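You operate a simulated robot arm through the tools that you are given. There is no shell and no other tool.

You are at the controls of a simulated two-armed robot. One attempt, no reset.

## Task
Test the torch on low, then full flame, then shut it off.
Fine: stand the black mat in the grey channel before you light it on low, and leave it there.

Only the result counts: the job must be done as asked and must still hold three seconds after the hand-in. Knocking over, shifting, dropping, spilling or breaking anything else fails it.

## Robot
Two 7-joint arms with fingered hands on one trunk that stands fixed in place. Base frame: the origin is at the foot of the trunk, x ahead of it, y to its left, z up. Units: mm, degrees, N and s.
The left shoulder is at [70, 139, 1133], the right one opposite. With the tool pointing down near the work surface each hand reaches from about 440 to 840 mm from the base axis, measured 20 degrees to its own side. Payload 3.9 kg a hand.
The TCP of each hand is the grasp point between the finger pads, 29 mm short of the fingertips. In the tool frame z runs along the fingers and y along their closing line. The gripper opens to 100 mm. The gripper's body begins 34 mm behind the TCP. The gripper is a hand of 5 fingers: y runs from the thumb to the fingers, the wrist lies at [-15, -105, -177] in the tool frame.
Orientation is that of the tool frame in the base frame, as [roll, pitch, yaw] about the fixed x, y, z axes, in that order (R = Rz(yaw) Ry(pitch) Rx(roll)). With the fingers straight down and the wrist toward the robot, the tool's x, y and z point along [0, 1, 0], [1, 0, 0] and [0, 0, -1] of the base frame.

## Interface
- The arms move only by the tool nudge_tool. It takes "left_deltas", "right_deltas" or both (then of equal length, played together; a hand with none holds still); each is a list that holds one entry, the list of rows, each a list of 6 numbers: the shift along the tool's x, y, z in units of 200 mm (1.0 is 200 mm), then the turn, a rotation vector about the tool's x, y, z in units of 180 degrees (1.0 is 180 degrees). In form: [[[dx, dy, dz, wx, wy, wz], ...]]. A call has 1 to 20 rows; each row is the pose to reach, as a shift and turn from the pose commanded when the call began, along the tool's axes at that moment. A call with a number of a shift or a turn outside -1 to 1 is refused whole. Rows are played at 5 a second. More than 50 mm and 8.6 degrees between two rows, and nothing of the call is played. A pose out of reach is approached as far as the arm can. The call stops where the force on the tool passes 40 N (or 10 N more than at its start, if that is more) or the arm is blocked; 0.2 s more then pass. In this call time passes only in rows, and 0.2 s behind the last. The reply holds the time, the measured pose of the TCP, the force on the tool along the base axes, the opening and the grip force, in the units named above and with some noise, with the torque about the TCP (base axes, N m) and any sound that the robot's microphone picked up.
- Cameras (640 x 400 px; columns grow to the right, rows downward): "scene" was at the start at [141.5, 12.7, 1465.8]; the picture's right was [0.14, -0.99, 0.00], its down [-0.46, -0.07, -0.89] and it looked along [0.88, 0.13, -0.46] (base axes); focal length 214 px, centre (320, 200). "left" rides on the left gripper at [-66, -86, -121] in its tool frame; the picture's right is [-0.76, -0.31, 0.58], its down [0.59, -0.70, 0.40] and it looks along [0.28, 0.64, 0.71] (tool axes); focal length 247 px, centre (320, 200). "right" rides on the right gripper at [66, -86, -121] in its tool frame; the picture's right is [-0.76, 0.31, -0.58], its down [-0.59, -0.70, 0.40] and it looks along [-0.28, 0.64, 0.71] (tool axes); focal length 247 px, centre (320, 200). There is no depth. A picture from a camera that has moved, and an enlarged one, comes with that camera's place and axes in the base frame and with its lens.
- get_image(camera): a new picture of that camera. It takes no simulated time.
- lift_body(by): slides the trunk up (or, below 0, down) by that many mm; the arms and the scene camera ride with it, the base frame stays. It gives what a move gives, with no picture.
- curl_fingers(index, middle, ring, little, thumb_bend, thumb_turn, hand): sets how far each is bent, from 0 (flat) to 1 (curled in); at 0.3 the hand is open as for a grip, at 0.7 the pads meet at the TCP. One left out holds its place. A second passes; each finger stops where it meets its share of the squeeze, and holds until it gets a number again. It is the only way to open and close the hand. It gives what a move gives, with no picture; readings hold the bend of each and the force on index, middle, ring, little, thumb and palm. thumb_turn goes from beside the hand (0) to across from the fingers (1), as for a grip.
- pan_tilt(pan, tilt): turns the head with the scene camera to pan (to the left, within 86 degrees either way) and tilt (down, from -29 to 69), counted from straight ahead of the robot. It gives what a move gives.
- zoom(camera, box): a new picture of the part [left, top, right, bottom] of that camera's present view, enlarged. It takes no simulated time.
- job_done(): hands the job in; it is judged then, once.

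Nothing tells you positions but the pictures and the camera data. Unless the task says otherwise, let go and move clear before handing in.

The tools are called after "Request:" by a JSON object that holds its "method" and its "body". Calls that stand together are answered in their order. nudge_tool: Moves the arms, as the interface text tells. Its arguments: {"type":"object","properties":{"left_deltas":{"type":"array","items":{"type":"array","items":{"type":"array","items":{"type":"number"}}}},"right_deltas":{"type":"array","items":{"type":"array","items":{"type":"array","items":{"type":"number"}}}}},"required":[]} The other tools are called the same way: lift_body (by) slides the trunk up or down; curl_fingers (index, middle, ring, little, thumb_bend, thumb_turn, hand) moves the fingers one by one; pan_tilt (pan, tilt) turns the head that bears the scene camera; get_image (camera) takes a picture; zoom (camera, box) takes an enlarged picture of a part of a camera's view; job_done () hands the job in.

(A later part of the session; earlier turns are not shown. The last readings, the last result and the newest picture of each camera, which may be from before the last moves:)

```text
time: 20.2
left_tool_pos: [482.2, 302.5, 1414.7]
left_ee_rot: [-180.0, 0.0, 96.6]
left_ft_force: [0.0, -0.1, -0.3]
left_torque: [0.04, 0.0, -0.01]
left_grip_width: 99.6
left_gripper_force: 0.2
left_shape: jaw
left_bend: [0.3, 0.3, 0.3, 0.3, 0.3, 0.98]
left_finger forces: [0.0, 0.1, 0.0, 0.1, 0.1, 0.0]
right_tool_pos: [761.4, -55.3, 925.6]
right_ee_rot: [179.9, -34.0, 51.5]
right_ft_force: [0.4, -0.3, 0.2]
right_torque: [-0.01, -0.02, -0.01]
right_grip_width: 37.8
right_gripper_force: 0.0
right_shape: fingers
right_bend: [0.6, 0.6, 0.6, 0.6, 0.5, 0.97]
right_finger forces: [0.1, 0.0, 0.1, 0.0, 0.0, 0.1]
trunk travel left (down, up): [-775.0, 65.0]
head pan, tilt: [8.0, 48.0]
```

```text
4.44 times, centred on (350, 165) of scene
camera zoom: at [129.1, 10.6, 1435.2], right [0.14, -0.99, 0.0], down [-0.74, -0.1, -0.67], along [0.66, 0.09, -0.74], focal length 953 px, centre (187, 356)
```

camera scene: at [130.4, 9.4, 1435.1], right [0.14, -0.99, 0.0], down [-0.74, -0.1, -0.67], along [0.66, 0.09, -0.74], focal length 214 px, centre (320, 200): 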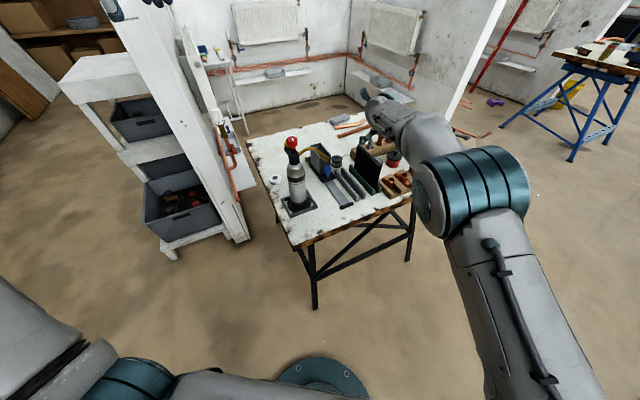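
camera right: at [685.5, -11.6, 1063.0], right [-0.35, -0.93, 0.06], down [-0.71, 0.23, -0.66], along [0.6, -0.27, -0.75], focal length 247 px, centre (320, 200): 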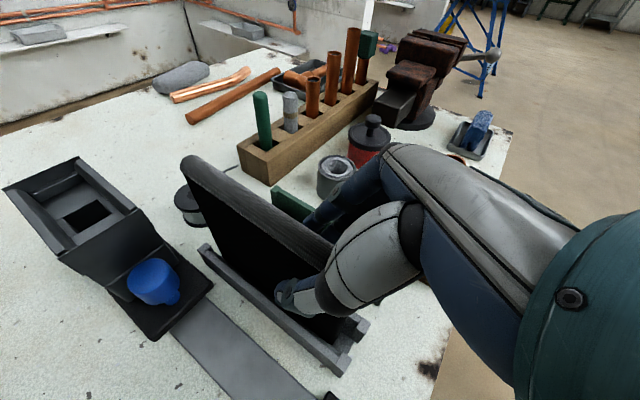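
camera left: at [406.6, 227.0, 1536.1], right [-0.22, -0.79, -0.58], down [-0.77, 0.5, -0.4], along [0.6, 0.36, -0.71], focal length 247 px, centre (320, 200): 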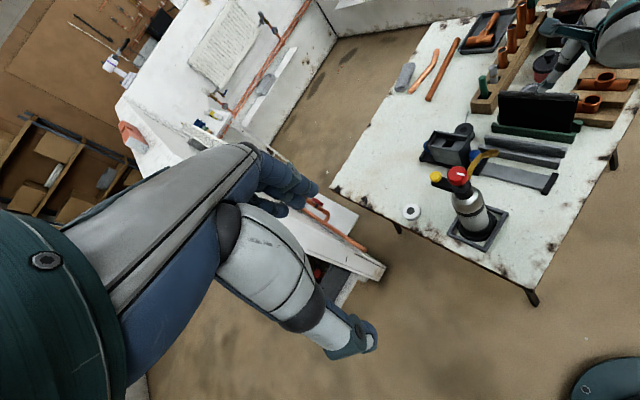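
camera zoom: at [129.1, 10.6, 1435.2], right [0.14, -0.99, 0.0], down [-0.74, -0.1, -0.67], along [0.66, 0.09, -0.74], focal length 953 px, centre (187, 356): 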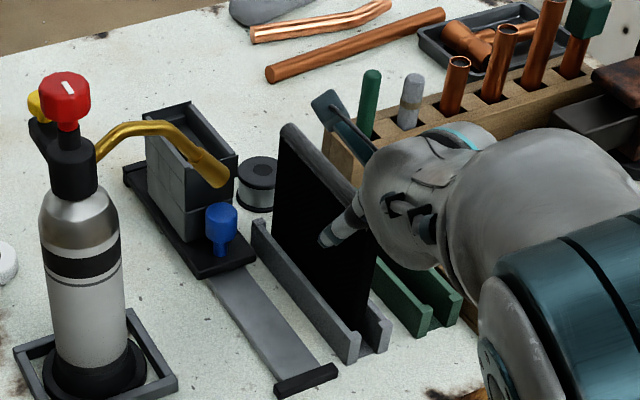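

The mat stands on its own in the grey channel. I'll open the hand fully and back straight up.

Request:
{"method": "curl_fingers", "body": {"hand": "right", "index": 0.35, "middle": 0.35, "ring": 0.35, "little": 0.35, "thumb_bend": 0.3}}

Request:
{"method": "nudge_tool", "body": {"right_deltas": [[[0.056, 0, -0.083, 0, 0, 0], [0.14, 0, -0.207, 0, 0, 0], [0.224, 0, -0.331, 0, 0, 0], [0.308, 0, -0.456, 0, 0, 0], [0.392, 0, -0.58, 0, 0, 0]]]}}

Request:
{"method": "get_image", "body": {"camera": "right"}}

Request:
{"method": "zoom", "body": {"camera": "left", "box": [430, 60, 630, 240]}}

Request:
{"method": "zoom", "body": {"camera": "scene", "box": [270, 110, 390, 220]}}

```text
time: 21.2
left_tool_pos: [480.4, 302.0, 1415.0]
left_ee_rot: [-180.0, 0.1, 96.7]
left_ft_force: [0.1, 0.2, -0.3]
left_torque: [0.03, 0.01, 0.01]
left_grip_width: 100.0
left_gripper_force: 0.0
left_shape: jaw
left_bend: [0.3, 0.3, 0.3, 0.3, 0.3, 0.98]
left_finger forces: [0.0, 0.1, 0.0, 0.1, 0.0, 0.0]
right_tool_pos: [761.2, -56.3, 926.7]
right_ee_rot: [179.9, -34.0, 51.6]
right_ft_force: [-0.2, 0.3, -0.6]
right_torque: [-0.03, 0.01, -0.01]
right_grip_width: 92.5
right_gripper_force: 0.0
right_shape: fingers
right_bend: [0.35, 0.35, 0.35, 0.35, 0.3, 0.97]
right_finger forces: [0.0, 0.0, 0.0, 0.0, 0.0, 0.0]
trunk travel left (down, up): [-775.0, 65.0]
head pan, tilt: [8.0, 48.0]
```

```text
time: 22.4
left_tool_pos: [480.4, 303.0, 1415.9]
left_ee_rot: [-180.0, 0.0, 96.8]
left_ft_force: [0.3, -0.7, 0.1]
left_torque: [0.02, 0.0, 0.0]
left_grip_width: 100.1
left_gripper_force: 0.0
left_shape: jaw
left_bend: [0.3, 0.3, 0.3, 0.3, 0.3, 0.98]
left_finger forces: [0.0, 0.0, 0.0, 0.0, 0.0, 0.0]
right_tool_pos: [761.0, -58.6, 1064.6]
right_ee_rot: [-179.8, -34.0, 51.2]
right_ft_force: [-0.4, 0.4, 0.0]
right_torque: [-0.02, 0.0, 0.03]
right_grip_width: 92.5
right_gripper_force: 0.0
right_shape: fingers
right_bend: [0.35, 0.35, 0.35, 0.35, 0.3, 0.98]
right_finger forces: [0.0, 0.0, 0.0, 0.0, 0.0, 0.1]
trunk travel left (down, up): [-775.0, 65.0]
head pan, tilt: [8.0, 48.0]
```

```text
taken
camera right: at [686.1, -14.5, 1202.5], right [-0.35, -0.93, 0.05], down [-0.72, 0.23, -0.66], along [0.6, -0.27, -0.75], focal length 247 px, centre (320, 200)
```

right: 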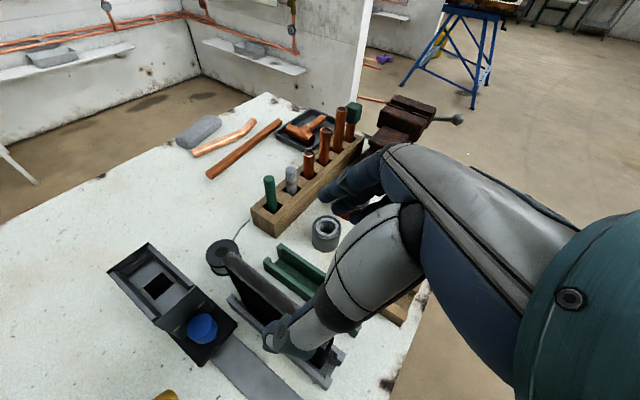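

```text
2.22 times, centred on (530, 150) of left
camera zoom: at [404.4, 228.2, 1536.5], right [-0.22, -0.79, -0.58], down [-0.77, 0.5, -0.4], along [0.6, 0.36, -0.71], focal length 549 px, centre (-147, 311)
```

zoom: 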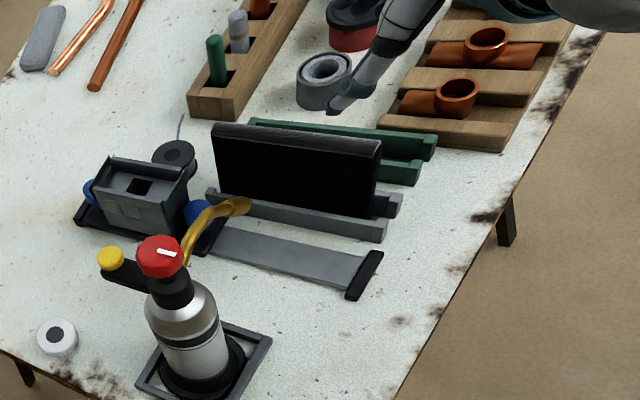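

```text
3.64 times, centred on (330, 165) of scene
camera zoom: at [128.4, 10.6, 1435.2], right [0.14, -0.99, 0.0], down [-0.74, -0.1, -0.67], along [0.66, 0.09, -0.74], focal length 780 px, centre (284, 327)
```

zoom: 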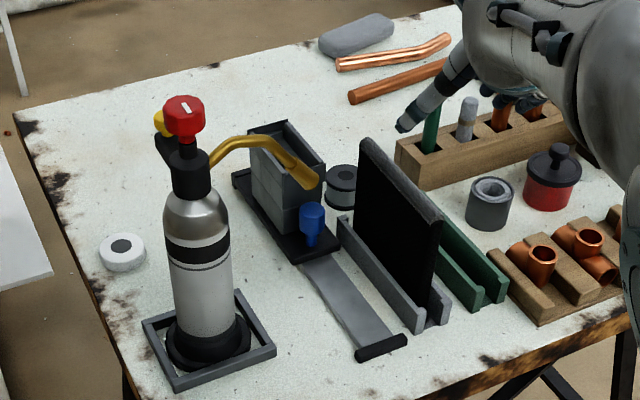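

The mat is standing in the grey channel, as it was in the green one. I'll pull the right hand up and away from the flame area, then look closely at the torch head.

Request:
{"method": "nudge_tool", "body": {"right_deltas": [[[-0.0856, -0.0054, -0.158, 0, 0, 0], [-0.171, -0.0108, -0.317, 0, 0, 0], [-0.257, -0.016, -0.475, 0, 0, 0], [-0.342, -0.0217, -0.633, 0, 0, 0], [-0.428, -0.027, -0.792, 0, 0, 0], [-0.5135, -0.0325, -0.95, 0, 0, 0]]]}}

Request:
{"method": "zoom", "body": {"camera": "scene", "box": [280, 125, 330, 165]}}

Request:
{"method": "zoom", "body": {"camera": "left", "box": [425, 155, 525, 235]}}

Request:
{"method": "zoom", "body": {"camera": "scene", "box": [250, 100, 450, 230]}}

```text
time: 23.8
left_tool_pos: [478.7, 301.5, 1415.4]
left_ee_rot: [179.9, 0.0, 96.8]
left_ft_force: [-0.4, -0.9, -0.2]
left_torque: [0.0, -0.02, -0.02]
left_grip_width: 99.9
left_gripper_force: 0.0
left_shape: jaw
left_bend: [0.3, 0.3, 0.3, 0.3, 0.3, 0.98]
left_finger forces: [0.0, 0.1, 0.0, 0.1, 0.1, 0.1]
right_tool_pos: [636.1, -201.9, 1167.5]
right_ee_rot: [180.0, -34.0, 51.5]
right_ft_force: [-0.1, 0.3, 0.4]
right_torque: [0.01, -0.02, -0.02]
right_grip_width: 92.5
right_gripper_force: 0.0
right_shape: fingers
right_bend: [0.35, 0.35, 0.35, 0.35, 0.3, 0.98]
right_finger forces: [0.0, 0.1, 0.0, 0.0, 0.0, 0.0]
trunk travel left (down, up): [-775.0, 65.0]
head pan, tilt: [8.0, 48.0]
```

```text
10.00 times, centred on (305, 145) of scene
camera zoom: at [127.9, 9.4, 1435.3], right [0.14, -0.99, 0.0], down [-0.74, -0.1, -0.67], along [0.66, 0.09, -0.74], focal length 2145 px, centre (470, 750)
```

zoom: 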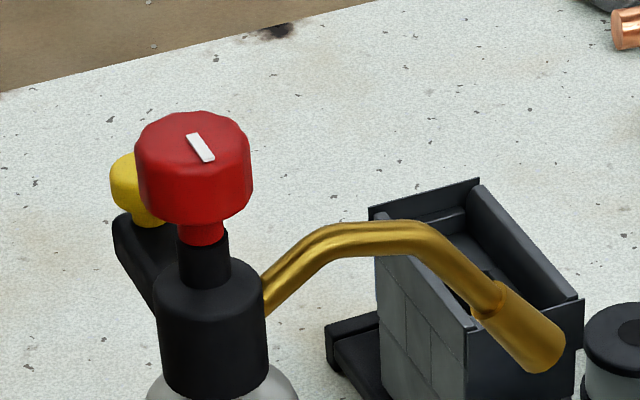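

```text
5.00 times, centred on (475, 195) of left
camera zoom: at [403.8, 226.9, 1536.9], right [-0.22, -0.79, -0.58], down [-0.77, 0.5, -0.4], along [0.6, 0.36, -0.71], focal length 1235 px, centre (-455, 225)
```

zoom: 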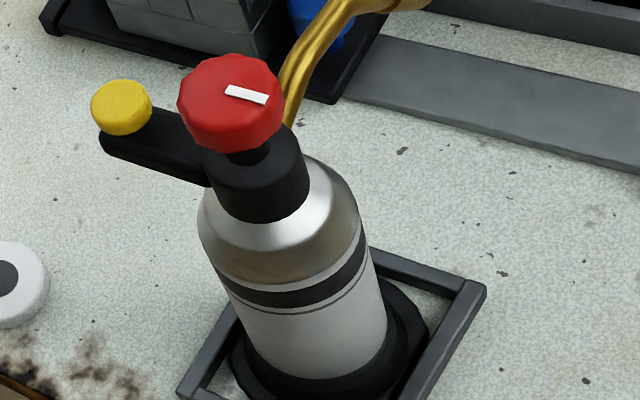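

```text
3.08 times, centred on (350, 165) of scene
camera zoom: at [127.9, 9.4, 1435.3], right [0.14, -0.99, 0.0], down [-0.74, -0.1, -0.67], along [0.66, 0.09, -0.74], focal length 660 px, centre (228, 308)
```

zoom: 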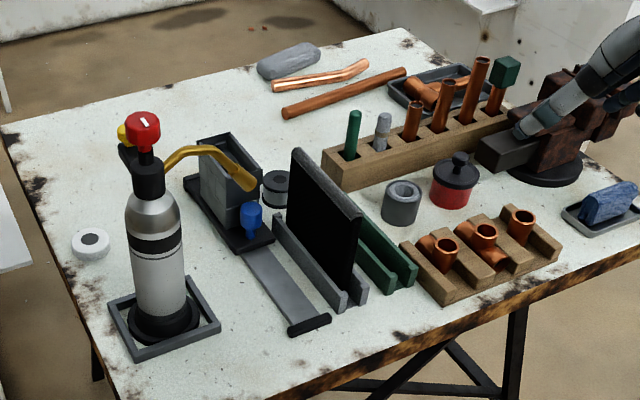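

I place the knob top at about (655, 164, 1094) with a 34 mm diameter, and the yellow igniter cap near (689, 194, 1060). I'll zoom in tighter on the pointer and button before bringing the left hand over.

Request:
{"method": "zoom", "body": {"camera": "scene", "box": [286, 132, 310, 152]}}

Request:
{"method": "zoom", "body": {"camera": "left", "box": [435, 160, 490, 205]}}

Request:
{"method": "get_image", "body": {"camera": "right"}}

Request:
{"method": "get_image", "body": {"camera": "scene"}}

```text
16.00 times, centred on (298, 142) of scene
camera zoom: at [127.9, 9.4, 1435.3], right [0.14, -0.99, 0.0], down [-0.74, -0.1, -0.67], along [0.66, 0.09, -0.74], focal length 3432 px, centre (672, 1128)
```

zoom: 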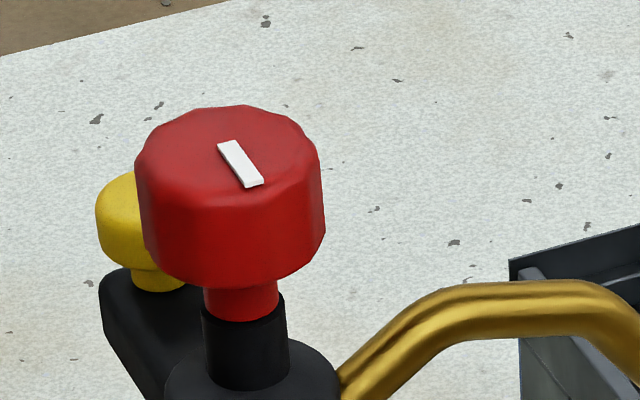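

```text
8.89 times, centred on (462, 182) of left
camera zoom: at [403.8, 226.9, 1536.9], right [-0.22, -0.79, -0.58], down [-0.77, 0.5, -0.4], along [0.6, 0.36, -0.71], focal length 2195 px, centre (-947, 356)
```

zoom: 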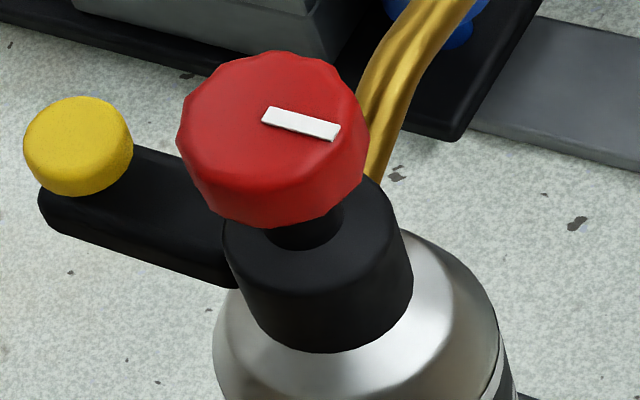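

```text
taken
camera right: at [560.0, -157.5, 1303.4], right [-0.35, -0.93, 0.06], down [-0.71, 0.23, -0.66], along [0.6, -0.27, -0.75], focal length 247 px, centre (320, 200)
```

right: 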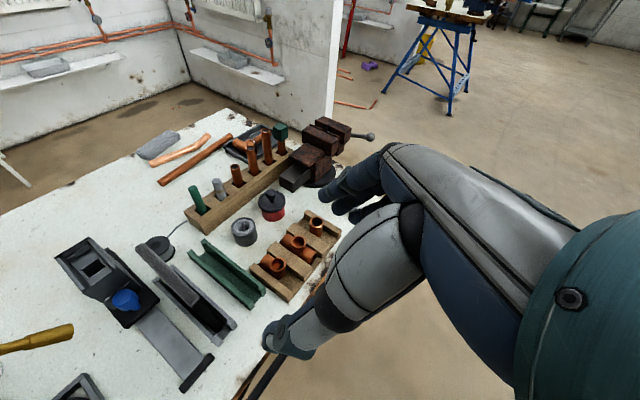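

```text
taken
camera scene: at [127.9, 9.4, 1435.3], right [0.14, -0.99, 0.0], down [-0.74, -0.1, -0.67], along [0.66, 0.09, -0.74], focal length 214 px, centre (320, 200)
```

scene: 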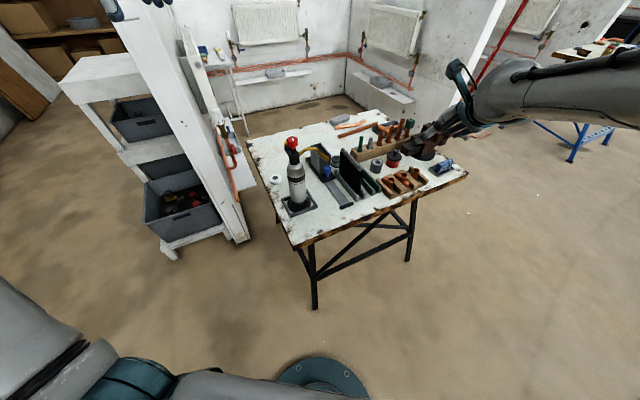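

The pointer lies along about azimuth −140° (off), and the igniter top sits about 30 mm lower than the knob top. I'll bring the left hand above the knob at yaw 60, leaving room to turn it counter-clockwise.

Request:
{"method": "nudge_tool", "body": {"left_deltas": [[[-0.112, 0.1125, 0.139, 0, 0, 0.029], [-0.225, 0.225, 0.278, 0, 0, 0.058], [-0.337, 0.338, 0.418, 0, 0, 0.087], [-0.45, 0.45, 0.557, 0, 0, 0.117], [-0.562, 0.563, 0.696, 0, 0, 0.146], [-0.675, 0.675, 0.836, 0, 0, 0.175], [-0.787, 0.788, 0.975, 0, 0, 0.204]]]}}

Request:
{"method": "get_image", "body": {"camera": "left"}}

Request:
{"method": "get_image", "body": {"camera": "scene"}}

Request:
{"method": "zoom", "body": {"camera": "scene", "box": [260, 60, 360, 220]}}

```text
time: 25.4
left_tool_pos: [657.7, 161.7, 1219.9]
left_ee_rot: [-179.9, -0.1, 59.9]
left_ft_force: [0.1, 0.9, -0.7]
left_torque: [0.0, 0.02, -0.01]
left_grip_width: 99.8
left_gripper_force: 0.2
left_shape: jaw
left_bend: [0.3, 0.3, 0.3, 0.3, 0.3, 0.98]
left_finger forces: [0.0, 0.0, 0.0, 0.1, 0.1, 0.0]
right_tool_pos: [639.2, -200.3, 1166.5]
right_ee_rot: [-180.0, -34.0, 51.5]
right_ft_force: [0.0, 1.3, -0.1]
right_torque: [0.02, 0.01, 0.0]
right_grip_width: 92.5
right_gripper_force: 0.1
right_shape: fingers
right_bend: [0.35, 0.35, 0.35, 0.35, 0.3, 0.98]
right_finger forces: [0.0, 0.0, 0.1, 0.0, 0.0, 0.0]
trunk travel left (down, up): [-775.0, 65.0]
head pan, tilt: [8.0, 48.0]
```

```text
taken
camera left: at [552.7, 149.5, 1340.7], right [-0.65, -0.5, -0.58], down [-0.31, 0.86, -0.4], along [0.7, -0.08, -0.71], focal length 247 px, centre (320, 200)
```

left: 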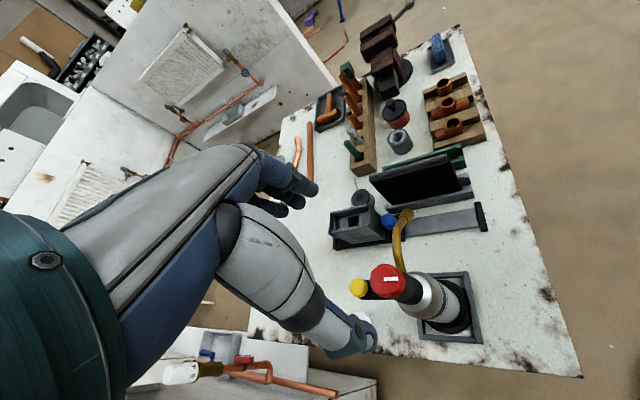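

```text
taken
camera scene: at [131.1, 9.6, 1435.0], right [0.14, -0.99, 0.0], down [-0.74, -0.1, -0.67], along [0.66, 0.09, -0.74], focal length 214 px, centre (320, 200)
```

scene: 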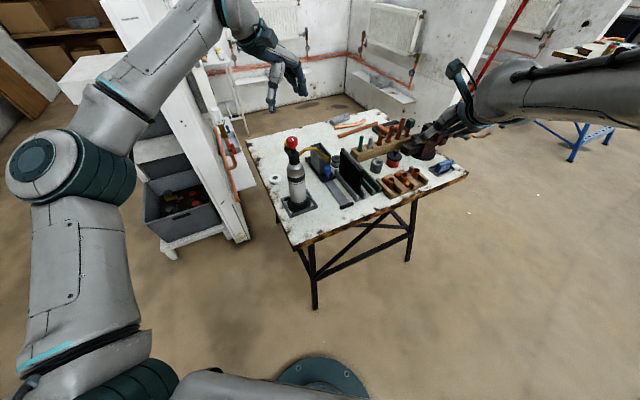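

```text
2.50 times, centred on (310, 140) of scene
camera zoom: at [131.1, 9.6, 1435.0], right [0.14, -0.99, 0.0], down [-0.74, -0.1, -0.67], along [0.66, 0.09, -0.74], focal length 536 px, centre (345, 350)
```

zoom: 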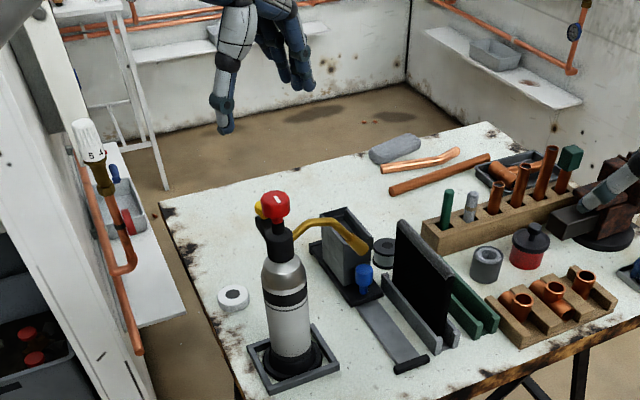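

The hand is above the knob. I'll use the left camera to refine the knob's position relative to the hand.

Request:
{"method": "zoom", "body": {"camera": "left", "box": [335, 245, 435, 325]}}

```text
5.00 times, centred on (385, 285) of left
camera zoom: at [552.7, 149.5, 1340.7], right [-0.65, -0.5, -0.58], down [-0.31, 0.86, -0.4], along [0.7, -0.08, -0.71], focal length 1235 px, centre (-5, -225)
```

zoom: 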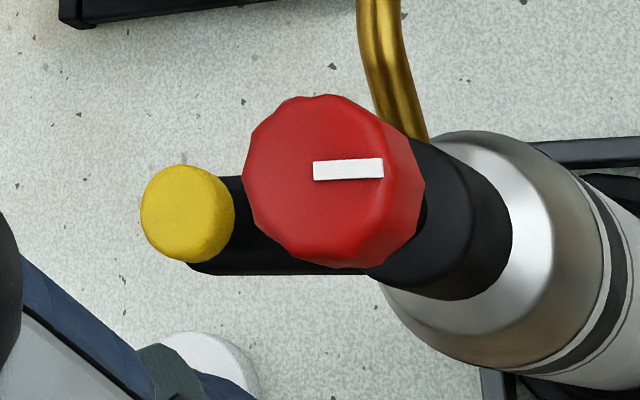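

The knob is within 3 mm of the hand axis, and the igniter is 44 mm from the knob at azimuth 37°. I'll go down so the finger pads sit around the knob with the tips just above igniter height.

Request:
{"method": "nudge_tool", "body": {"left_deltas": [[[0.01, -0.008, 0.155, 0, 0, 0], [0.01, -0.008, 0.31, 0, 0, 0], [0.01, -0.008, 0.465, 0, 0, 0], [0.01, -0.008, 0.615, 0, 0, 0]]]}}

Request:
{"method": "get_image", "body": {"camera": "left"}}

Request:
{"method": "zoom", "body": {"camera": "scene", "box": [270, 100, 330, 170]}}

Request:
{"method": "zoom", "body": {"camera": "left", "box": [250, 180, 410, 340]}}

```text
time: 26.4
left_tool_pos: [658.2, 168.9, 1096.6]
left_ee_rot: [180.0, 0.1, 60.1]
left_ft_force: [0.3, -0.1, -0.5]
left_torque: [0.0, 0.05, 0.01]
left_grip_width: 99.7
left_gripper_force: 0.1
left_shape: jaw
left_bend: [0.3, 0.3, 0.3, 0.3, 0.3, 0.98]
left_finger forces: [0.1, 0.0, 0.1, 0.0, 0.0, 0.0]
right_tool_pos: [637.6, -200.3, 1166.1]
right_ee_rot: [179.9, -33.9, 51.6]
right_ft_force: [0.1, 0.1, -0.4]
right_torque: [-0.04, -0.04, -0.03]
right_grip_width: 92.4
right_gripper_force: 0.1
right_shape: fingers
right_bend: [0.35, 0.35, 0.35, 0.35, 0.3, 0.98]
right_finger forces: [0.0, 0.1, 0.0, 0.1, 0.1, 0.0]
trunk travel left (down, up): [-775.0, 65.0]
head pan, tilt: [8.0, 48.0]
```

```text
taken
camera left: at [552.0, 155.7, 1218.0], right [-0.64, -0.5, -0.58], down [-0.32, 0.86, -0.4], along [0.7, -0.08, -0.71], focal length 247 px, centre (320, 200)
```

left: 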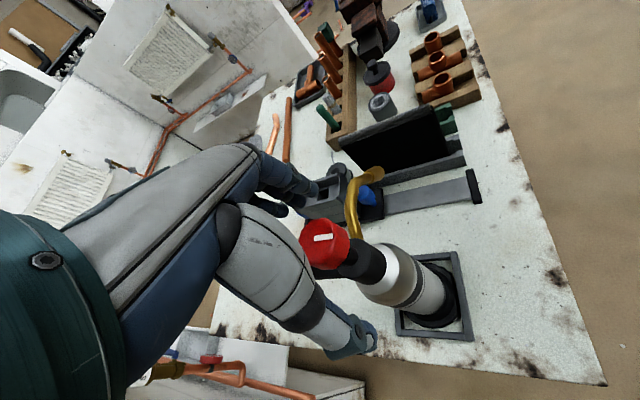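

```text
5.71 times, centred on (300, 135) of scene
camera zoom: at [130.1, 11.3, 1435.1], right [0.14, -0.99, 0.0], down [-0.74, -0.1, -0.67], along [0.66, 0.09, -0.74], focal length 1226 px, centre (434, 571)
```

zoom: 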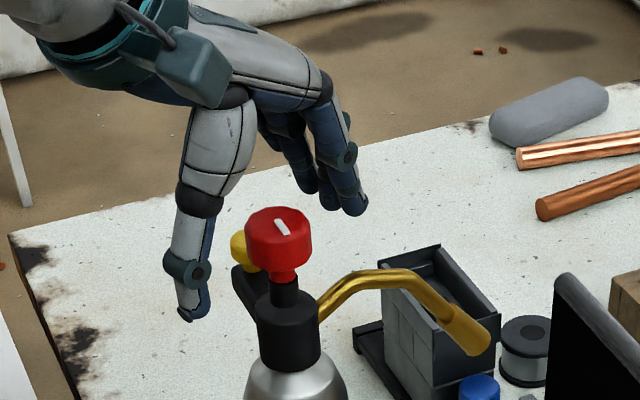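

```text
2.50 times, centred on (330, 260) of left
camera zoom: at [552.0, 155.7, 1218.0], right [-0.64, -0.5, -0.58], down [-0.32, 0.86, -0.4], along [0.7, -0.08, -0.71], focal length 617 px, centre (295, 50)
```

zoom: 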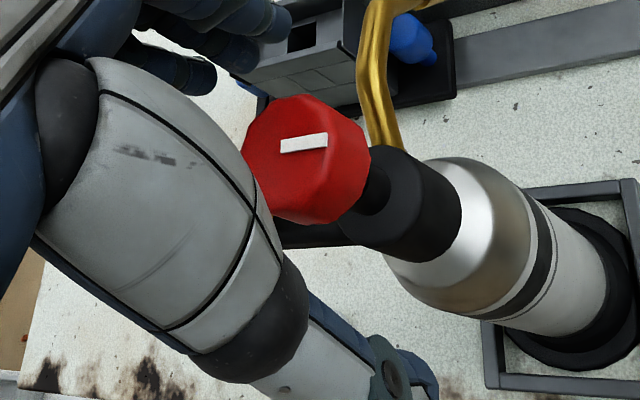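

The knob sits between thumb and fingers, about 3 mm off along the finger row. I'll trim that and close thumb, middle and ring onto it.

Request:
{"method": "nudge_tool", "body": {"left_deltas": [[[-0.015, 0.006, 0, 0, 0, 0]]]}}

Request:
{"method": "curl_fingers", "body": {"hand": "left", "index": 0.5, "middle": 0.54, "ring": 0.54, "little": 0.5, "thumb_bend": 0.54}}

Request:
{"method": "zoom", "body": {"camera": "scene", "box": [270, 100, 330, 170]}}

Request:
{"method": "zoom", "body": {"camera": "left", "box": [250, 160, 410, 340]}}

```text
time: 26.8
left_tool_pos: [655.3, 163.6, 1097.8]
left_ee_rot: [-180.0, 0.0, 60.1]
left_ft_force: [-0.5, 0.4, 0.3]
left_torque: [-0.01, -0.01, 0.02]
left_grip_width: 99.8
left_gripper_force: 0.1
left_shape: jaw
left_bend: [0.3, 0.3, 0.3, 0.3, 0.3, 0.98]
left_finger forces: [0.0, 0.0, 0.0, 0.1, 0.1, 0.0]
right_tool_pos: [637.7, -200.1, 1167.5]
right_ee_rot: [179.9, -34.0, 51.6]
right_ft_force: [0.2, -0.8, 0.1]
right_torque: [0.02, 0.03, 0.04]
right_grip_width: 92.6
right_gripper_force: 0.1
right_shape: fingers
right_bend: [0.35, 0.35, 0.35, 0.35, 0.3, 0.98]
right_finger forces: [0.0, 0.1, 0.0, 0.1, 0.0, 0.1]
trunk travel left (down, up): [-775.0, 65.0]
head pan, tilt: [8.0, 48.0]
```

```text
time: 27.8
left_tool_pos: [655.3, 165.6, 1098.0]
left_ee_rot: [180.0, -0.1, 60.0]
left_ft_force: [0.0, -0.4, 0.4]
left_torque: [0.0, 0.01, -0.03]
left_grip_width: 45.5
left_gripper_force: 0.1
left_shape: fingers
left_bend: [0.5, 0.54, 0.54, 0.5, 0.54, 0.98]
left_finger forces: [0.0, 0.0, 0.1, 0.0, 0.0, 0.0]
right_tool_pos: [637.8, -199.9, 1167.5]
right_ee_rot: [180.0, -34.1, 51.5]
right_ft_force: [0.4, -0.5, 0.0]
right_torque: [0.04, 0.02, -0.03]
right_grip_width: 92.6
right_gripper_force: 0.2
right_shape: fingers
right_bend: [0.35, 0.35, 0.35, 0.35, 0.3, 0.98]
right_finger forces: [0.0, 0.0, 0.1, 0.1, 0.0, 0.0]
trunk travel left (down, up): [-775.0, 65.0]
head pan, tilt: [8.0, 48.0]
```

```text
5.71 times, centred on (300, 135) of scene
camera zoom: at [129.1, 10.5, 1435.2], right [0.14, -0.99, 0.0], down [-0.74, -0.1, -0.67], along [0.66, 0.09, -0.74], focal length 1226 px, centre (434, 571)
```

zoom: 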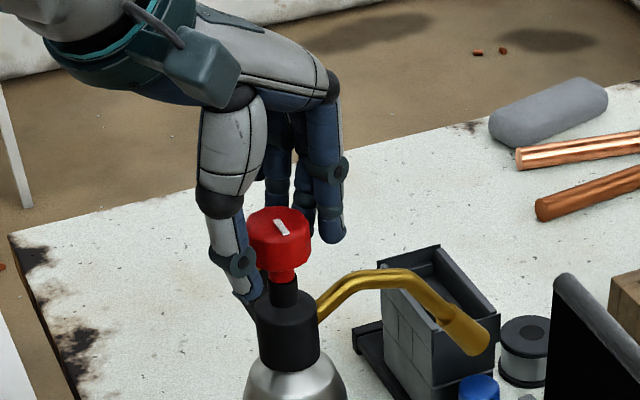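

```text
2.22 times, centred on (330, 250) of left
camera zoom: at [550.3, 151.6, 1219.2], right [-0.64, -0.5, -0.58], down [-0.31, 0.86, -0.4], along [0.7, -0.08, -0.71], focal length 549 px, centre (298, 89)
```

zoom: 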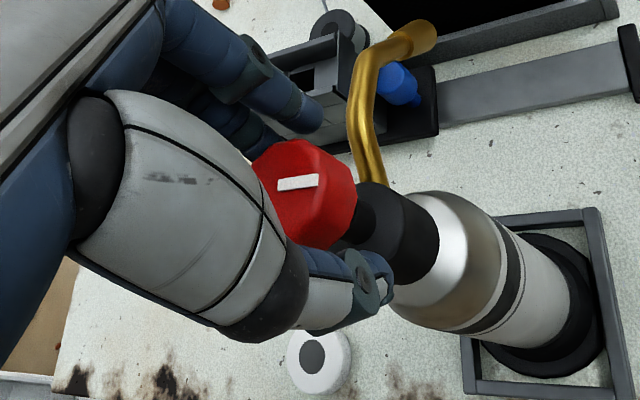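

Request:
{"method": "curl_fingers", "body": {"hand": "left", "index": 0.55, "middle": 0.66, "ring": 0.66, "little": 0.55, "thumb_bend": 0.66}}

Request:
{"method": "zoom", "body": {"camera": "scene", "box": [270, 100, 330, 170]}}

Request:
{"method": "zoom", "body": {"camera": "left", "box": [250, 160, 410, 340]}}

```text
time: 28.8
left_tool_pos: [656.8, 165.2, 1096.6]
left_ee_rot: [-180.0, 0.0, 60.0]
left_ft_force: [1.1, 0.2, -0.3]
left_torque: [0.0, -0.02, 0.02]
left_grip_width: 30.1
left_gripper_force: 3.9
left_shape: fingers
left_bend: [0.55, 0.61, 0.66, 0.55, 0.63, 0.97]
left_finger forces: [0.0, 4.4, 0.1, 0.0, 3.4, 0.1]
right_tool_pos: [638.0, -200.1, 1166.6]
right_ee_rot: [179.9, -34.0, 51.7]
right_ft_force: [-0.2, -0.2, 0.4]
right_torque: [-0.02, -0.01, 0.01]
right_grip_width: 92.7
right_gripper_force: 0.1
right_shape: fingers
right_bend: [0.35, 0.35, 0.35, 0.35, 0.3, 0.98]
right_finger forces: [0.1, 0.0, 0.1, 0.0, 0.0, 0.0]
trunk travel left (down, up): [-775.0, 65.0]
head pan, tilt: [8.0, 48.0]
```

```text
5.71 times, centred on (300, 135) of scene
camera zoom: at [129.4, 10.5, 1435.1], right [0.14, -0.99, 0.0], down [-0.74, -0.1, -0.67], along [0.66, 0.09, -0.74], focal length 1226 px, centre (434, 571)
```

zoom: 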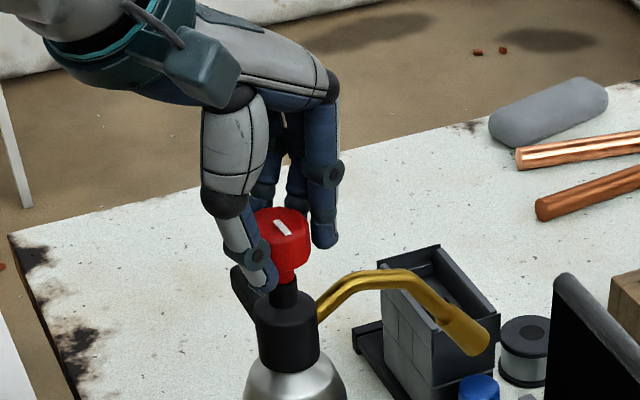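

```text
2.22 times, centred on (330, 250) of left
camera zoom: at [550.5, 151.7, 1219.0], right [-0.64, -0.5, -0.58], down [-0.31, 0.86, -0.4], along [0.7, -0.08, -0.71], focal length 549 px, centre (298, 89)
```

zoom: 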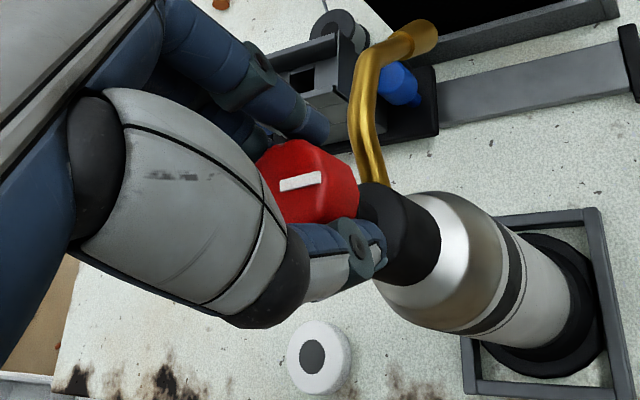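

Middle and thumb are touching, but ring isn't loaded yet. I'll squeeze more firmly with those three.

Request:
{"method": "curl_fingers", "body": {"hand": "left", "index": 0.58, "middle": 0.8, "ring": 0.8, "little": 0.58, "thumb_bend": 0.8}}

Request:
{"method": "zoom", "body": {"camera": "left", "box": [250, 160, 410, 340]}}

Request:
{"method": "zoom", "body": {"camera": "scene", "box": [270, 100, 330, 220]}}

```text
time: 29.8
left_tool_pos: [654.9, 164.0, 1097.2]
left_ee_rot: [-179.9, 0.1, 60.0]
left_ft_force: [0.2, -0.1, 0.5]
left_torque: [0.03, -0.08, -0.01]
left_grip_width: 23.8
left_gripper_force: 13.2
left_shape: fingers
left_bend: [0.56, 0.62, 0.8, 0.57, 0.64, 0.94]
left_finger forces: [1.5, 11.2, 0.1, 0.1, 13.0, 0.0]
right_tool_pos: [638.9, -199.8, 1167.0]
right_ee_rot: [179.9, -34.1, 51.4]
right_ft_force: [-0.6, -1.1, 0.0]
right_torque: [0.0, 0.0, 0.03]
right_grip_width: 92.5
right_gripper_force: 0.0
right_shape: fingers
right_bend: [0.35, 0.35, 0.35, 0.35, 0.3, 0.98]
right_finger forces: [0.0, 0.0, 0.0, 0.1, 0.1, 0.0]
trunk travel left (down, up): [-775.0, 65.0]
head pan, tilt: [8.0, 48.0]
```

```text
2.22 times, centred on (330, 250) of left
camera zoom: at [550.9, 152.0, 1218.5], right [-0.64, -0.5, -0.58], down [-0.32, 0.86, -0.4], along [0.7, -0.08, -0.71], focal length 549 px, centre (298, 89)
```

zoom: 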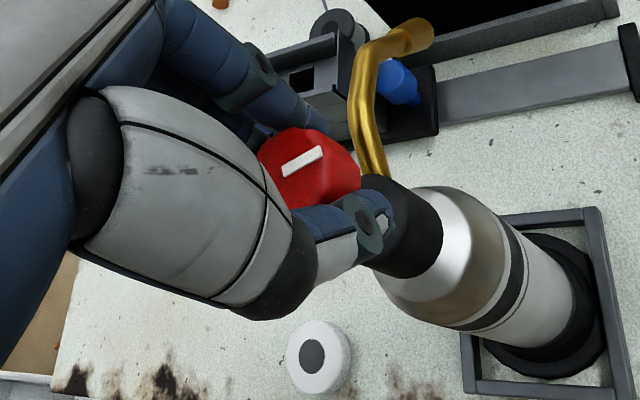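

```text
3.33 times, centred on (300, 160) of scene
camera zoom: at [129.8, 10.9, 1435.1], right [0.14, -0.99, 0.0], down [-0.74, -0.1, -0.67], along [0.66, 0.09, -0.74], focal length 715 px, centre (387, 333)
```

zoom: 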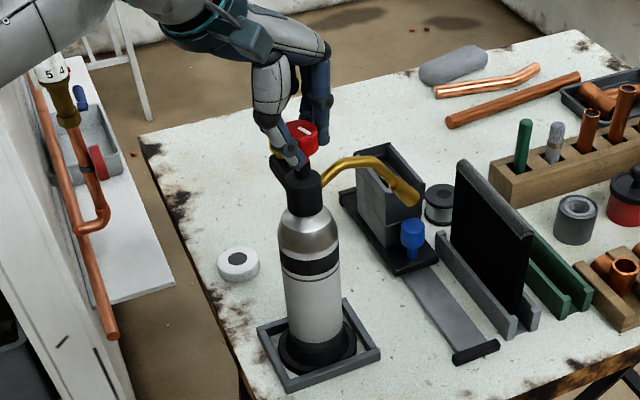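

The squeeze turned the knob about 20° counter-clockwise, with no sound. I'll turn the hand 20° more counter-clockwise and look for gas sound or flame.

Request:
{"method": "nudge_tool", "body": {"left_deltas": [[[0, 0, 0, 0, 0, -0.037], [0, 0, 0, 0, 0, -0.074], [0, 0, 0, 0, 0, -0.111]]]}}

Request:
{"method": "zoom", "body": {"camera": "left", "box": [250, 160, 410, 340]}}

Request:
{"method": "zoom", "body": {"camera": "scene", "box": [270, 100, 330, 220]}}

Request:
{"method": "zoom", "body": {"camera": "scene", "box": [285, 125, 315, 155]}}

```text
time: 30.6
left_tool_pos: [656.2, 164.5, 1095.3]
left_ee_rot: [-179.8, 0.1, 80.1]
left_ft_force: [1.2, -0.8, -6.9]
left_torque: [-0.01, 0.1, -0.01]
left_grip_width: 17.1
left_gripper_force: 12.3
left_shape: fingers
left_bend: [0.56, 0.62, 0.8, 0.57, 0.73, 0.94]
left_finger forces: [1.5, 11.8, 0.0, 0.0, 12.0, 0.1]
right_tool_pos: [638.8, -200.6, 1166.7]
right_ee_rot: [180.0, -33.9, 51.5]
right_ft_force: [0.0, 0.0, 0.7]
right_torque: [-0.01, -0.01, 0.01]
right_grip_width: 92.7
right_gripper_force: 0.1
right_shape: fingers
right_bend: [0.35, 0.35, 0.35, 0.35, 0.3, 0.98]
right_finger forces: [0.1, 0.0, 0.0, 0.0, 0.1, 0.1]
trunk travel left (down, up): [-775.0, 65.0]
head pan, tilt: [8.0, 48.0]
```

```text
2.22 times, centred on (330, 250) of left
camera zoom: at [562.5, 115.9, 1216.6], right [-0.43, -0.69, -0.57], down [-0.59, 0.7, -0.4], along [0.68, 0.17, -0.72], focal length 549 px, centre (298, 89)
```

zoom: 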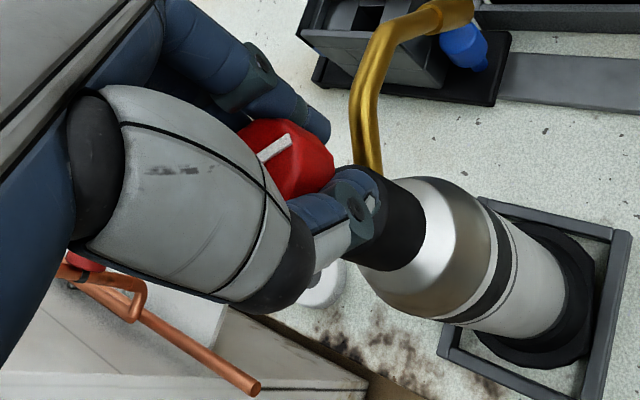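

```text
3.33 times, centred on (300, 160) of scene
camera zoom: at [131.0, 10.7, 1434.9], right [0.14, -0.99, 0.0], down [-0.74, -0.1, -0.67], along [0.66, 0.09, -0.74], focal length 715 px, centre (387, 333)
```

zoom: 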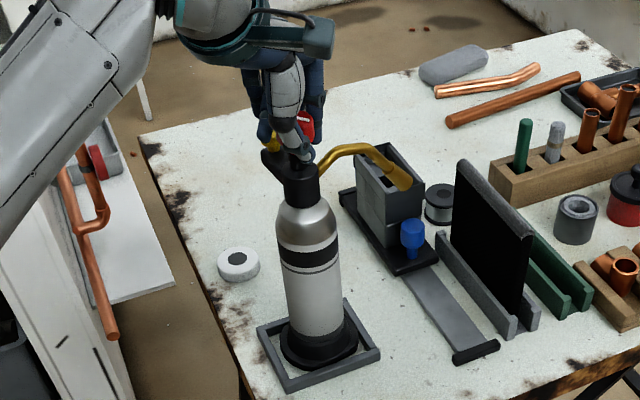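

```text
13.33 times, centred on (300, 140) of scene
camera zoom: at [131.0, 10.7, 1434.9], right [0.14, -0.99, 0.0], down [-0.74, -0.1, -0.67], along [0.66, 0.09, -0.74], focal length 2860 px, centre (587, 1000)
```

zoom: 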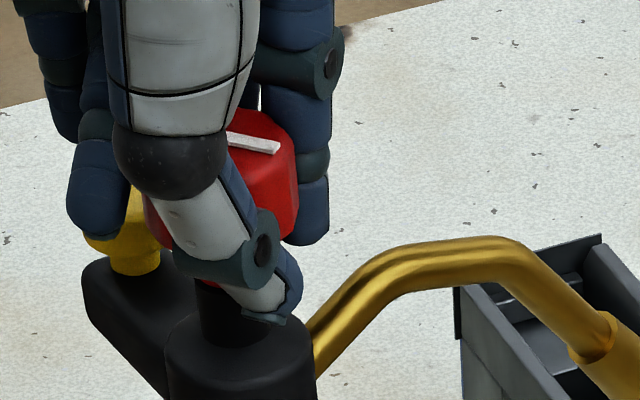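

The knob turned to about 45° from off, but the thumb has slipped partly under it and is pulling up (about 7 N). I'll open the hand to relieve that.

Request:
{"method": "curl_fingers", "body": {"hand": "left", "index": 0.45, "middle": 0.5, "ring": 0.5, "little": 0.45, "thumb_bend": 0.5}}

Request:
{"method": "zoom", "body": {"camera": "scene", "box": [270, 100, 330, 220]}}

Request:
{"method": "zoom", "body": {"camera": "scene", "box": [285, 125, 315, 155]}}

Request:
{"method": "zoom", "body": {"camera": "left", "box": [250, 160, 410, 340]}}

```text
time: 31.6
left_tool_pos: [654.8, 165.4, 1097.5]
left_ee_rot: [-180.0, 0.0, 80.0]
left_ft_force: [0.5, -0.8, 0.1]
left_torque: [-0.02, -0.01, 0.03]
left_grip_width: 55.8
left_gripper_force: 0.2
left_shape: fingers
left_bend: [0.45, 0.5, 0.5, 0.45, 0.5, 0.97]
left_finger forces: [0.1, 0.0, 0.0, 0.0, 0.1, 0.0]
right_tool_pos: [637.7, -199.8, 1166.8]
right_ee_rot: [179.9, -34.0, 51.6]
right_ft_force: [0.3, -0.1, -0.4]
right_torque: [0.0, 0.0, -0.02]
right_grip_width: 92.7
right_gripper_force: 0.1
right_shape: fingers
right_bend: [0.35, 0.35, 0.35, 0.35, 0.3, 0.98]
right_finger forces: [0.1, 0.0, 0.0, 0.0, 0.1, 0.0]
trunk travel left (down, up): [-775.0, 65.0]
head pan, tilt: [8.0, 48.0]
```

```text
3.33 times, centred on (300, 160) of scene
camera zoom: at [129.4, 10.6, 1435.1], right [0.14, -0.99, 0.0], down [-0.74, -0.1, -0.67], along [0.66, 0.09, -0.74], focal length 715 px, centre (387, 333)
```

zoom: 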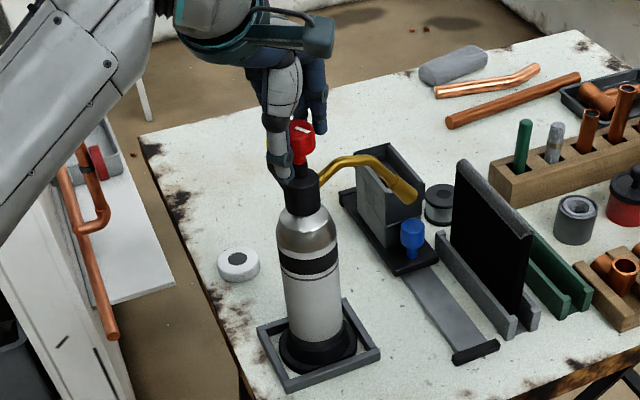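

```text
13.33 times, centred on (300, 140) of scene
camera zoom: at [129.4, 10.6, 1435.1], right [0.14, -0.99, 0.0], down [-0.74, -0.1, -0.67], along [0.66, 0.09, -0.74], focal length 2860 px, centre (587, 1000)
```

zoom: 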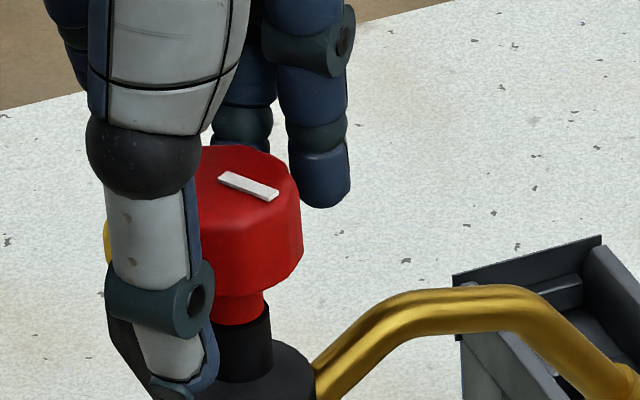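

```text
2.22 times, centred on (330, 250) of left
camera zoom: at [561.1, 115.8, 1218.3], right [-0.43, -0.69, -0.58], down [-0.59, 0.7, -0.4], along [0.68, 0.17, -0.71], focal length 549 px, centre (298, 89)
```

zoom: 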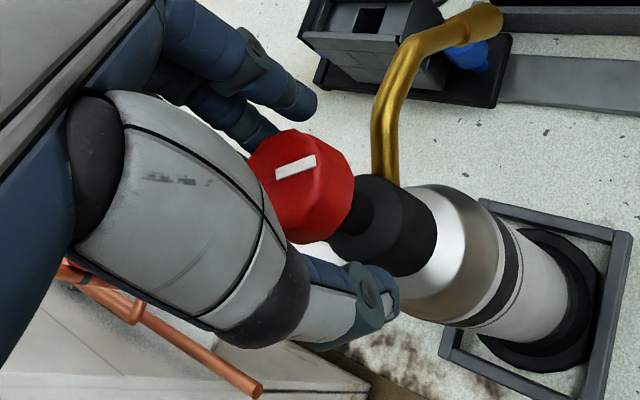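

The knob holds its place about 42° open and the bottle is steady. Next I'll raise the left hand, turn it to yaw 35, and make a pointing index to press the yellow igniter.

Request:
{"method": "nudge_tool", "body": {"left_deltas": [[[0, 0, -0.15, 0, 0, 0], [0, 0, -0.3, 0, 0, 0], [0, 0, -0.45, 0, 0, 0.042], [0, 0, -0.45, 0, 0, 0.084], [0, 0, -0.45, 0, 0, 0.126], [0, 0, -0.45, 0, 0, 0.168], [0, 0, -0.45, 0, 0, 0.21], [0, 0, -0.45, 0, 0, 0.25]]]}}

Request:
{"method": "curl_fingers", "body": {"hand": "left", "index": 0.3, "middle": 1.0, "ring": 1.0, "little": 1.0, "thumb_bend": 0.3}}

Request:
{"method": "get_image", "body": {"camera": "left"}}

Request:
{"method": "zoom", "body": {"camera": "scene", "box": [260, 70, 340, 170]}}

Request:
{"method": "zoom", "body": {"camera": "left", "box": [240, 120, 420, 320]}}

```text
time: 33.4
left_tool_pos: [655.4, 164.1, 1186.0]
left_ee_rot: [-180.0, 0.0, 34.9]
left_ft_force: [0.9, -0.7, 0.8]
left_torque: [0.02, 0.01, 0.03]
left_grip_width: 56.0
left_gripper_force: 0.0
left_shape: fingers
left_bend: [0.45, 0.5, 0.5, 0.45, 0.5, 0.98]
left_finger forces: [0.0, 0.0, 0.0, 0.0, 0.1, 0.0]
right_tool_pos: [637.2, -200.7, 1167.0]
right_ee_rot: [179.9, -34.0, 51.6]
right_ft_force: [-0.4, 0.3, 0.2]
right_torque: [0.0, 0.01, -0.02]
right_grip_width: 92.6
right_gripper_force: 0.0
right_shape: fingers
right_bend: [0.35, 0.35, 0.35, 0.35, 0.3, 0.98]
right_finger forces: [0.0, 0.1, 0.2, 0.0, 0.0, 0.0]
trunk travel left (down, up): [-775.0, 65.0]
head pan, tilt: [8.0, 48.0]
```

```text
time: 34.4
left_tool_pos: [656.2, 163.4, 1187.0]
left_ee_rot: [179.9, 0.0, 34.9]
left_ft_force: [-0.3, 0.1, 0.1]
left_torque: [-0.02, -0.01, 0.01]
left_grip_width: 98.4
left_gripper_force: 0.0
left_shape: fingers
left_bend: [0.3, 1.0, 1.0, 1.0, 0.3, 0.98]
left_finger forces: [0.0, 0.0, 0.1, 0.0, 0.0, 0.0]
right_tool_pos: [637.1, -200.1, 1168.1]
right_ee_rot: [179.9, -34.0, 51.6]
right_ft_force: [-0.6, -0.1, -0.2]
right_torque: [0.03, 0.01, 0.04]
right_grip_width: 92.5
right_gripper_force: 0.0
right_shape: fingers
right_bend: [0.35, 0.35, 0.35, 0.35, 0.3, 0.98]
right_finger forces: [0.0, 0.0, 0.1, 0.0, 0.0, 0.1]
trunk travel left (down, up): [-775.0, 65.0]
head pan, tilt: [8.0, 48.0]
```

```text
taken
camera left: at [554.3, 197.1, 1308.2], right [-0.8, -0.18, -0.58], down [0.08, 0.91, -0.4], along [0.6, -0.36, -0.71], focal length 247 px, centre (320, 200)
```

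left: 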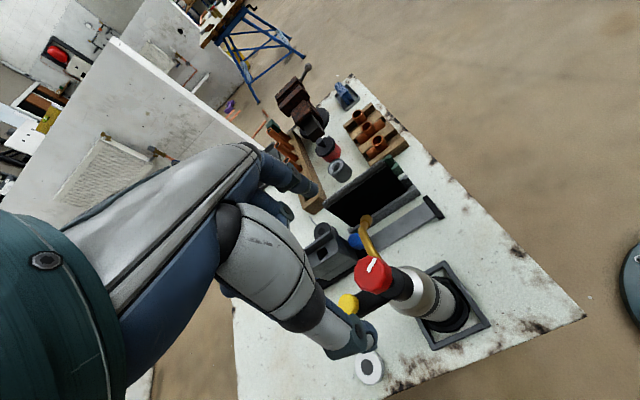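

```text
4.00 times, centred on (300, 120) of scene
camera zoom: at [129.2, 10.5, 1435.2], right [0.14, -0.99, 0.0], down [-0.74, -0.1, -0.67], along [0.66, 0.09, -0.74], focal length 858 px, centre (400, 520)
```

zoom: 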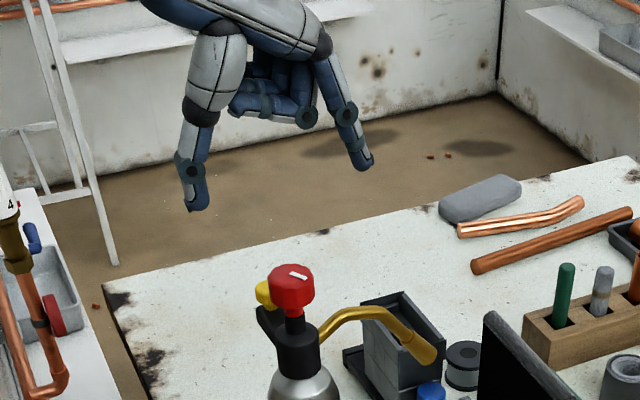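

```text
2.00 times, centred on (330, 220) of left
camera zoom: at [554.3, 197.1, 1308.2], right [-0.8, -0.18, -0.58], down [0.08, 0.91, -0.4], along [0.6, -0.36, -0.71], focal length 494 px, centre (300, 160)
```

zoom: 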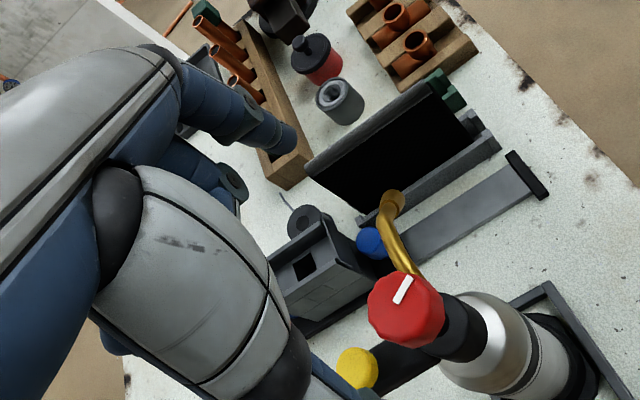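

Index and middle are actually the two fingers opposite the thumb, which helps for re-gripping. The index tip is at about (−8, 56, 22) in the tool frame, so I'll move it over the igniter and stop about 20 mm above.

Request:
{"method": "nudge_tool", "body": {"left_deltas": [[[0.09, -0.1, 0, 0, 0, 0], [0.18, -0.2, 0, 0, 0, 0], [0.2745, -0.301, 0, 0, 0, 0], [0.2745, -0.301, 0.12, 0, 0, 0], [0.2745, -0.301, 0.24, 0, 0, 0], [0.2745, -0.301, 0.36, 0, 0, 0]]]}}

Request:
{"method": "zoom", "body": {"camera": "scene", "box": [270, 100, 330, 160]}}

Request:
{"method": "zoom", "body": {"camera": "left", "box": [240, 120, 420, 320]}}

Request:
{"method": "get_image", "body": {"camera": "right"}}

```text
time: 35.8
left_tool_pos: [666.6, 246.8, 1114.7]
left_ee_rot: [179.9, -0.1, 35.0]
left_ft_force: [-0.2, -0.2, 0.1]
left_torque: [-0.02, -0.03, 0.0]
left_grip_width: 98.7
left_gripper_force: 0.1
left_shape: fingers
left_bend: [0.3, 1.0, 1.0, 1.0, 0.3, 0.98]
left_finger forces: [0.1, 0.0, 0.0, 0.0, 0.0, 0.0]
right_tool_pos: [637.3, -200.2, 1167.2]
right_ee_rot: [179.8, -34.0, 51.6]
right_ft_force: [-0.2, 0.0, 0.8]
right_torque: [0.0, 0.01, 0.04]
right_grip_width: 92.9
right_gripper_force: 0.0
right_shape: fingers
right_bend: [0.35, 0.35, 0.35, 0.35, 0.3, 0.98]
right_finger forces: [0.0, 0.0, 0.0, 0.0, 0.0, 0.1]
trunk travel left (down, up): [-775.0, 65.0]
head pan, tilt: [8.0, 48.0]
```

```text
6.67 times, centred on (300, 130) of scene
camera zoom: at [129.5, 11.1, 1435.1], right [0.14, -0.99, 0.0], down [-0.74, -0.1, -0.67], along [0.66, 0.09, -0.74], focal length 1430 px, centre (453, 667)
```

zoom: 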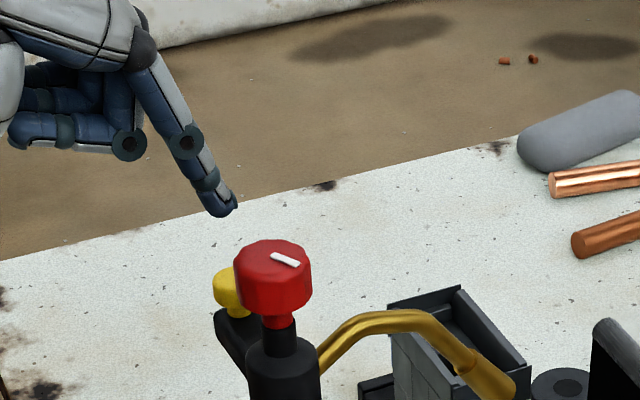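

```text
2.00 times, centred on (330, 220) of left
camera zoom: at [565.7, 280.0, 1235.5], right [-0.8, -0.18, -0.58], down [0.08, 0.91, -0.4], along [0.6, -0.36, -0.71], focal length 494 px, centre (300, 160)
```

zoom: 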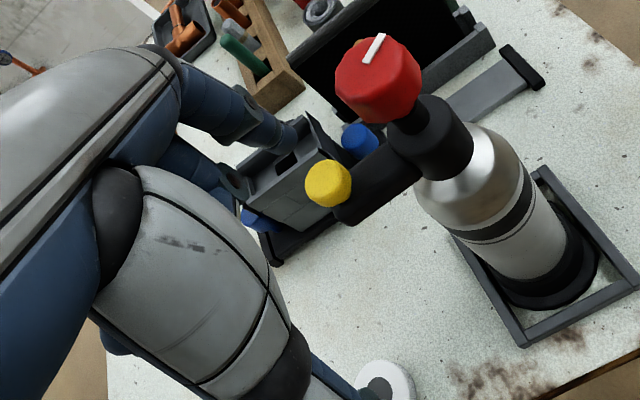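

```text
taken
camera right: at [561.8, -155.9, 1303.2], right [-0.35, -0.93, 0.06], down [-0.71, 0.23, -0.66], along [0.6, -0.27, -0.75], focal length 247 px, centre (320, 200)
```

right: 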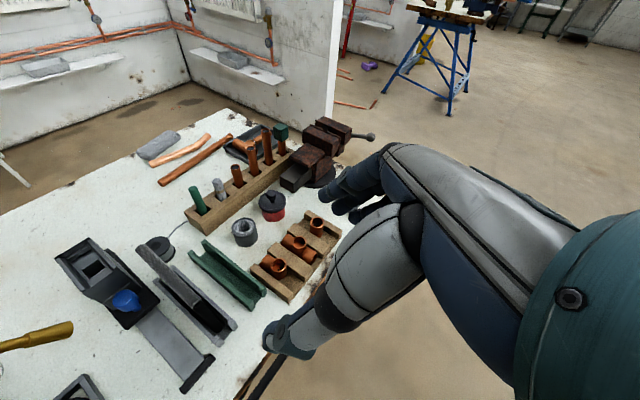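

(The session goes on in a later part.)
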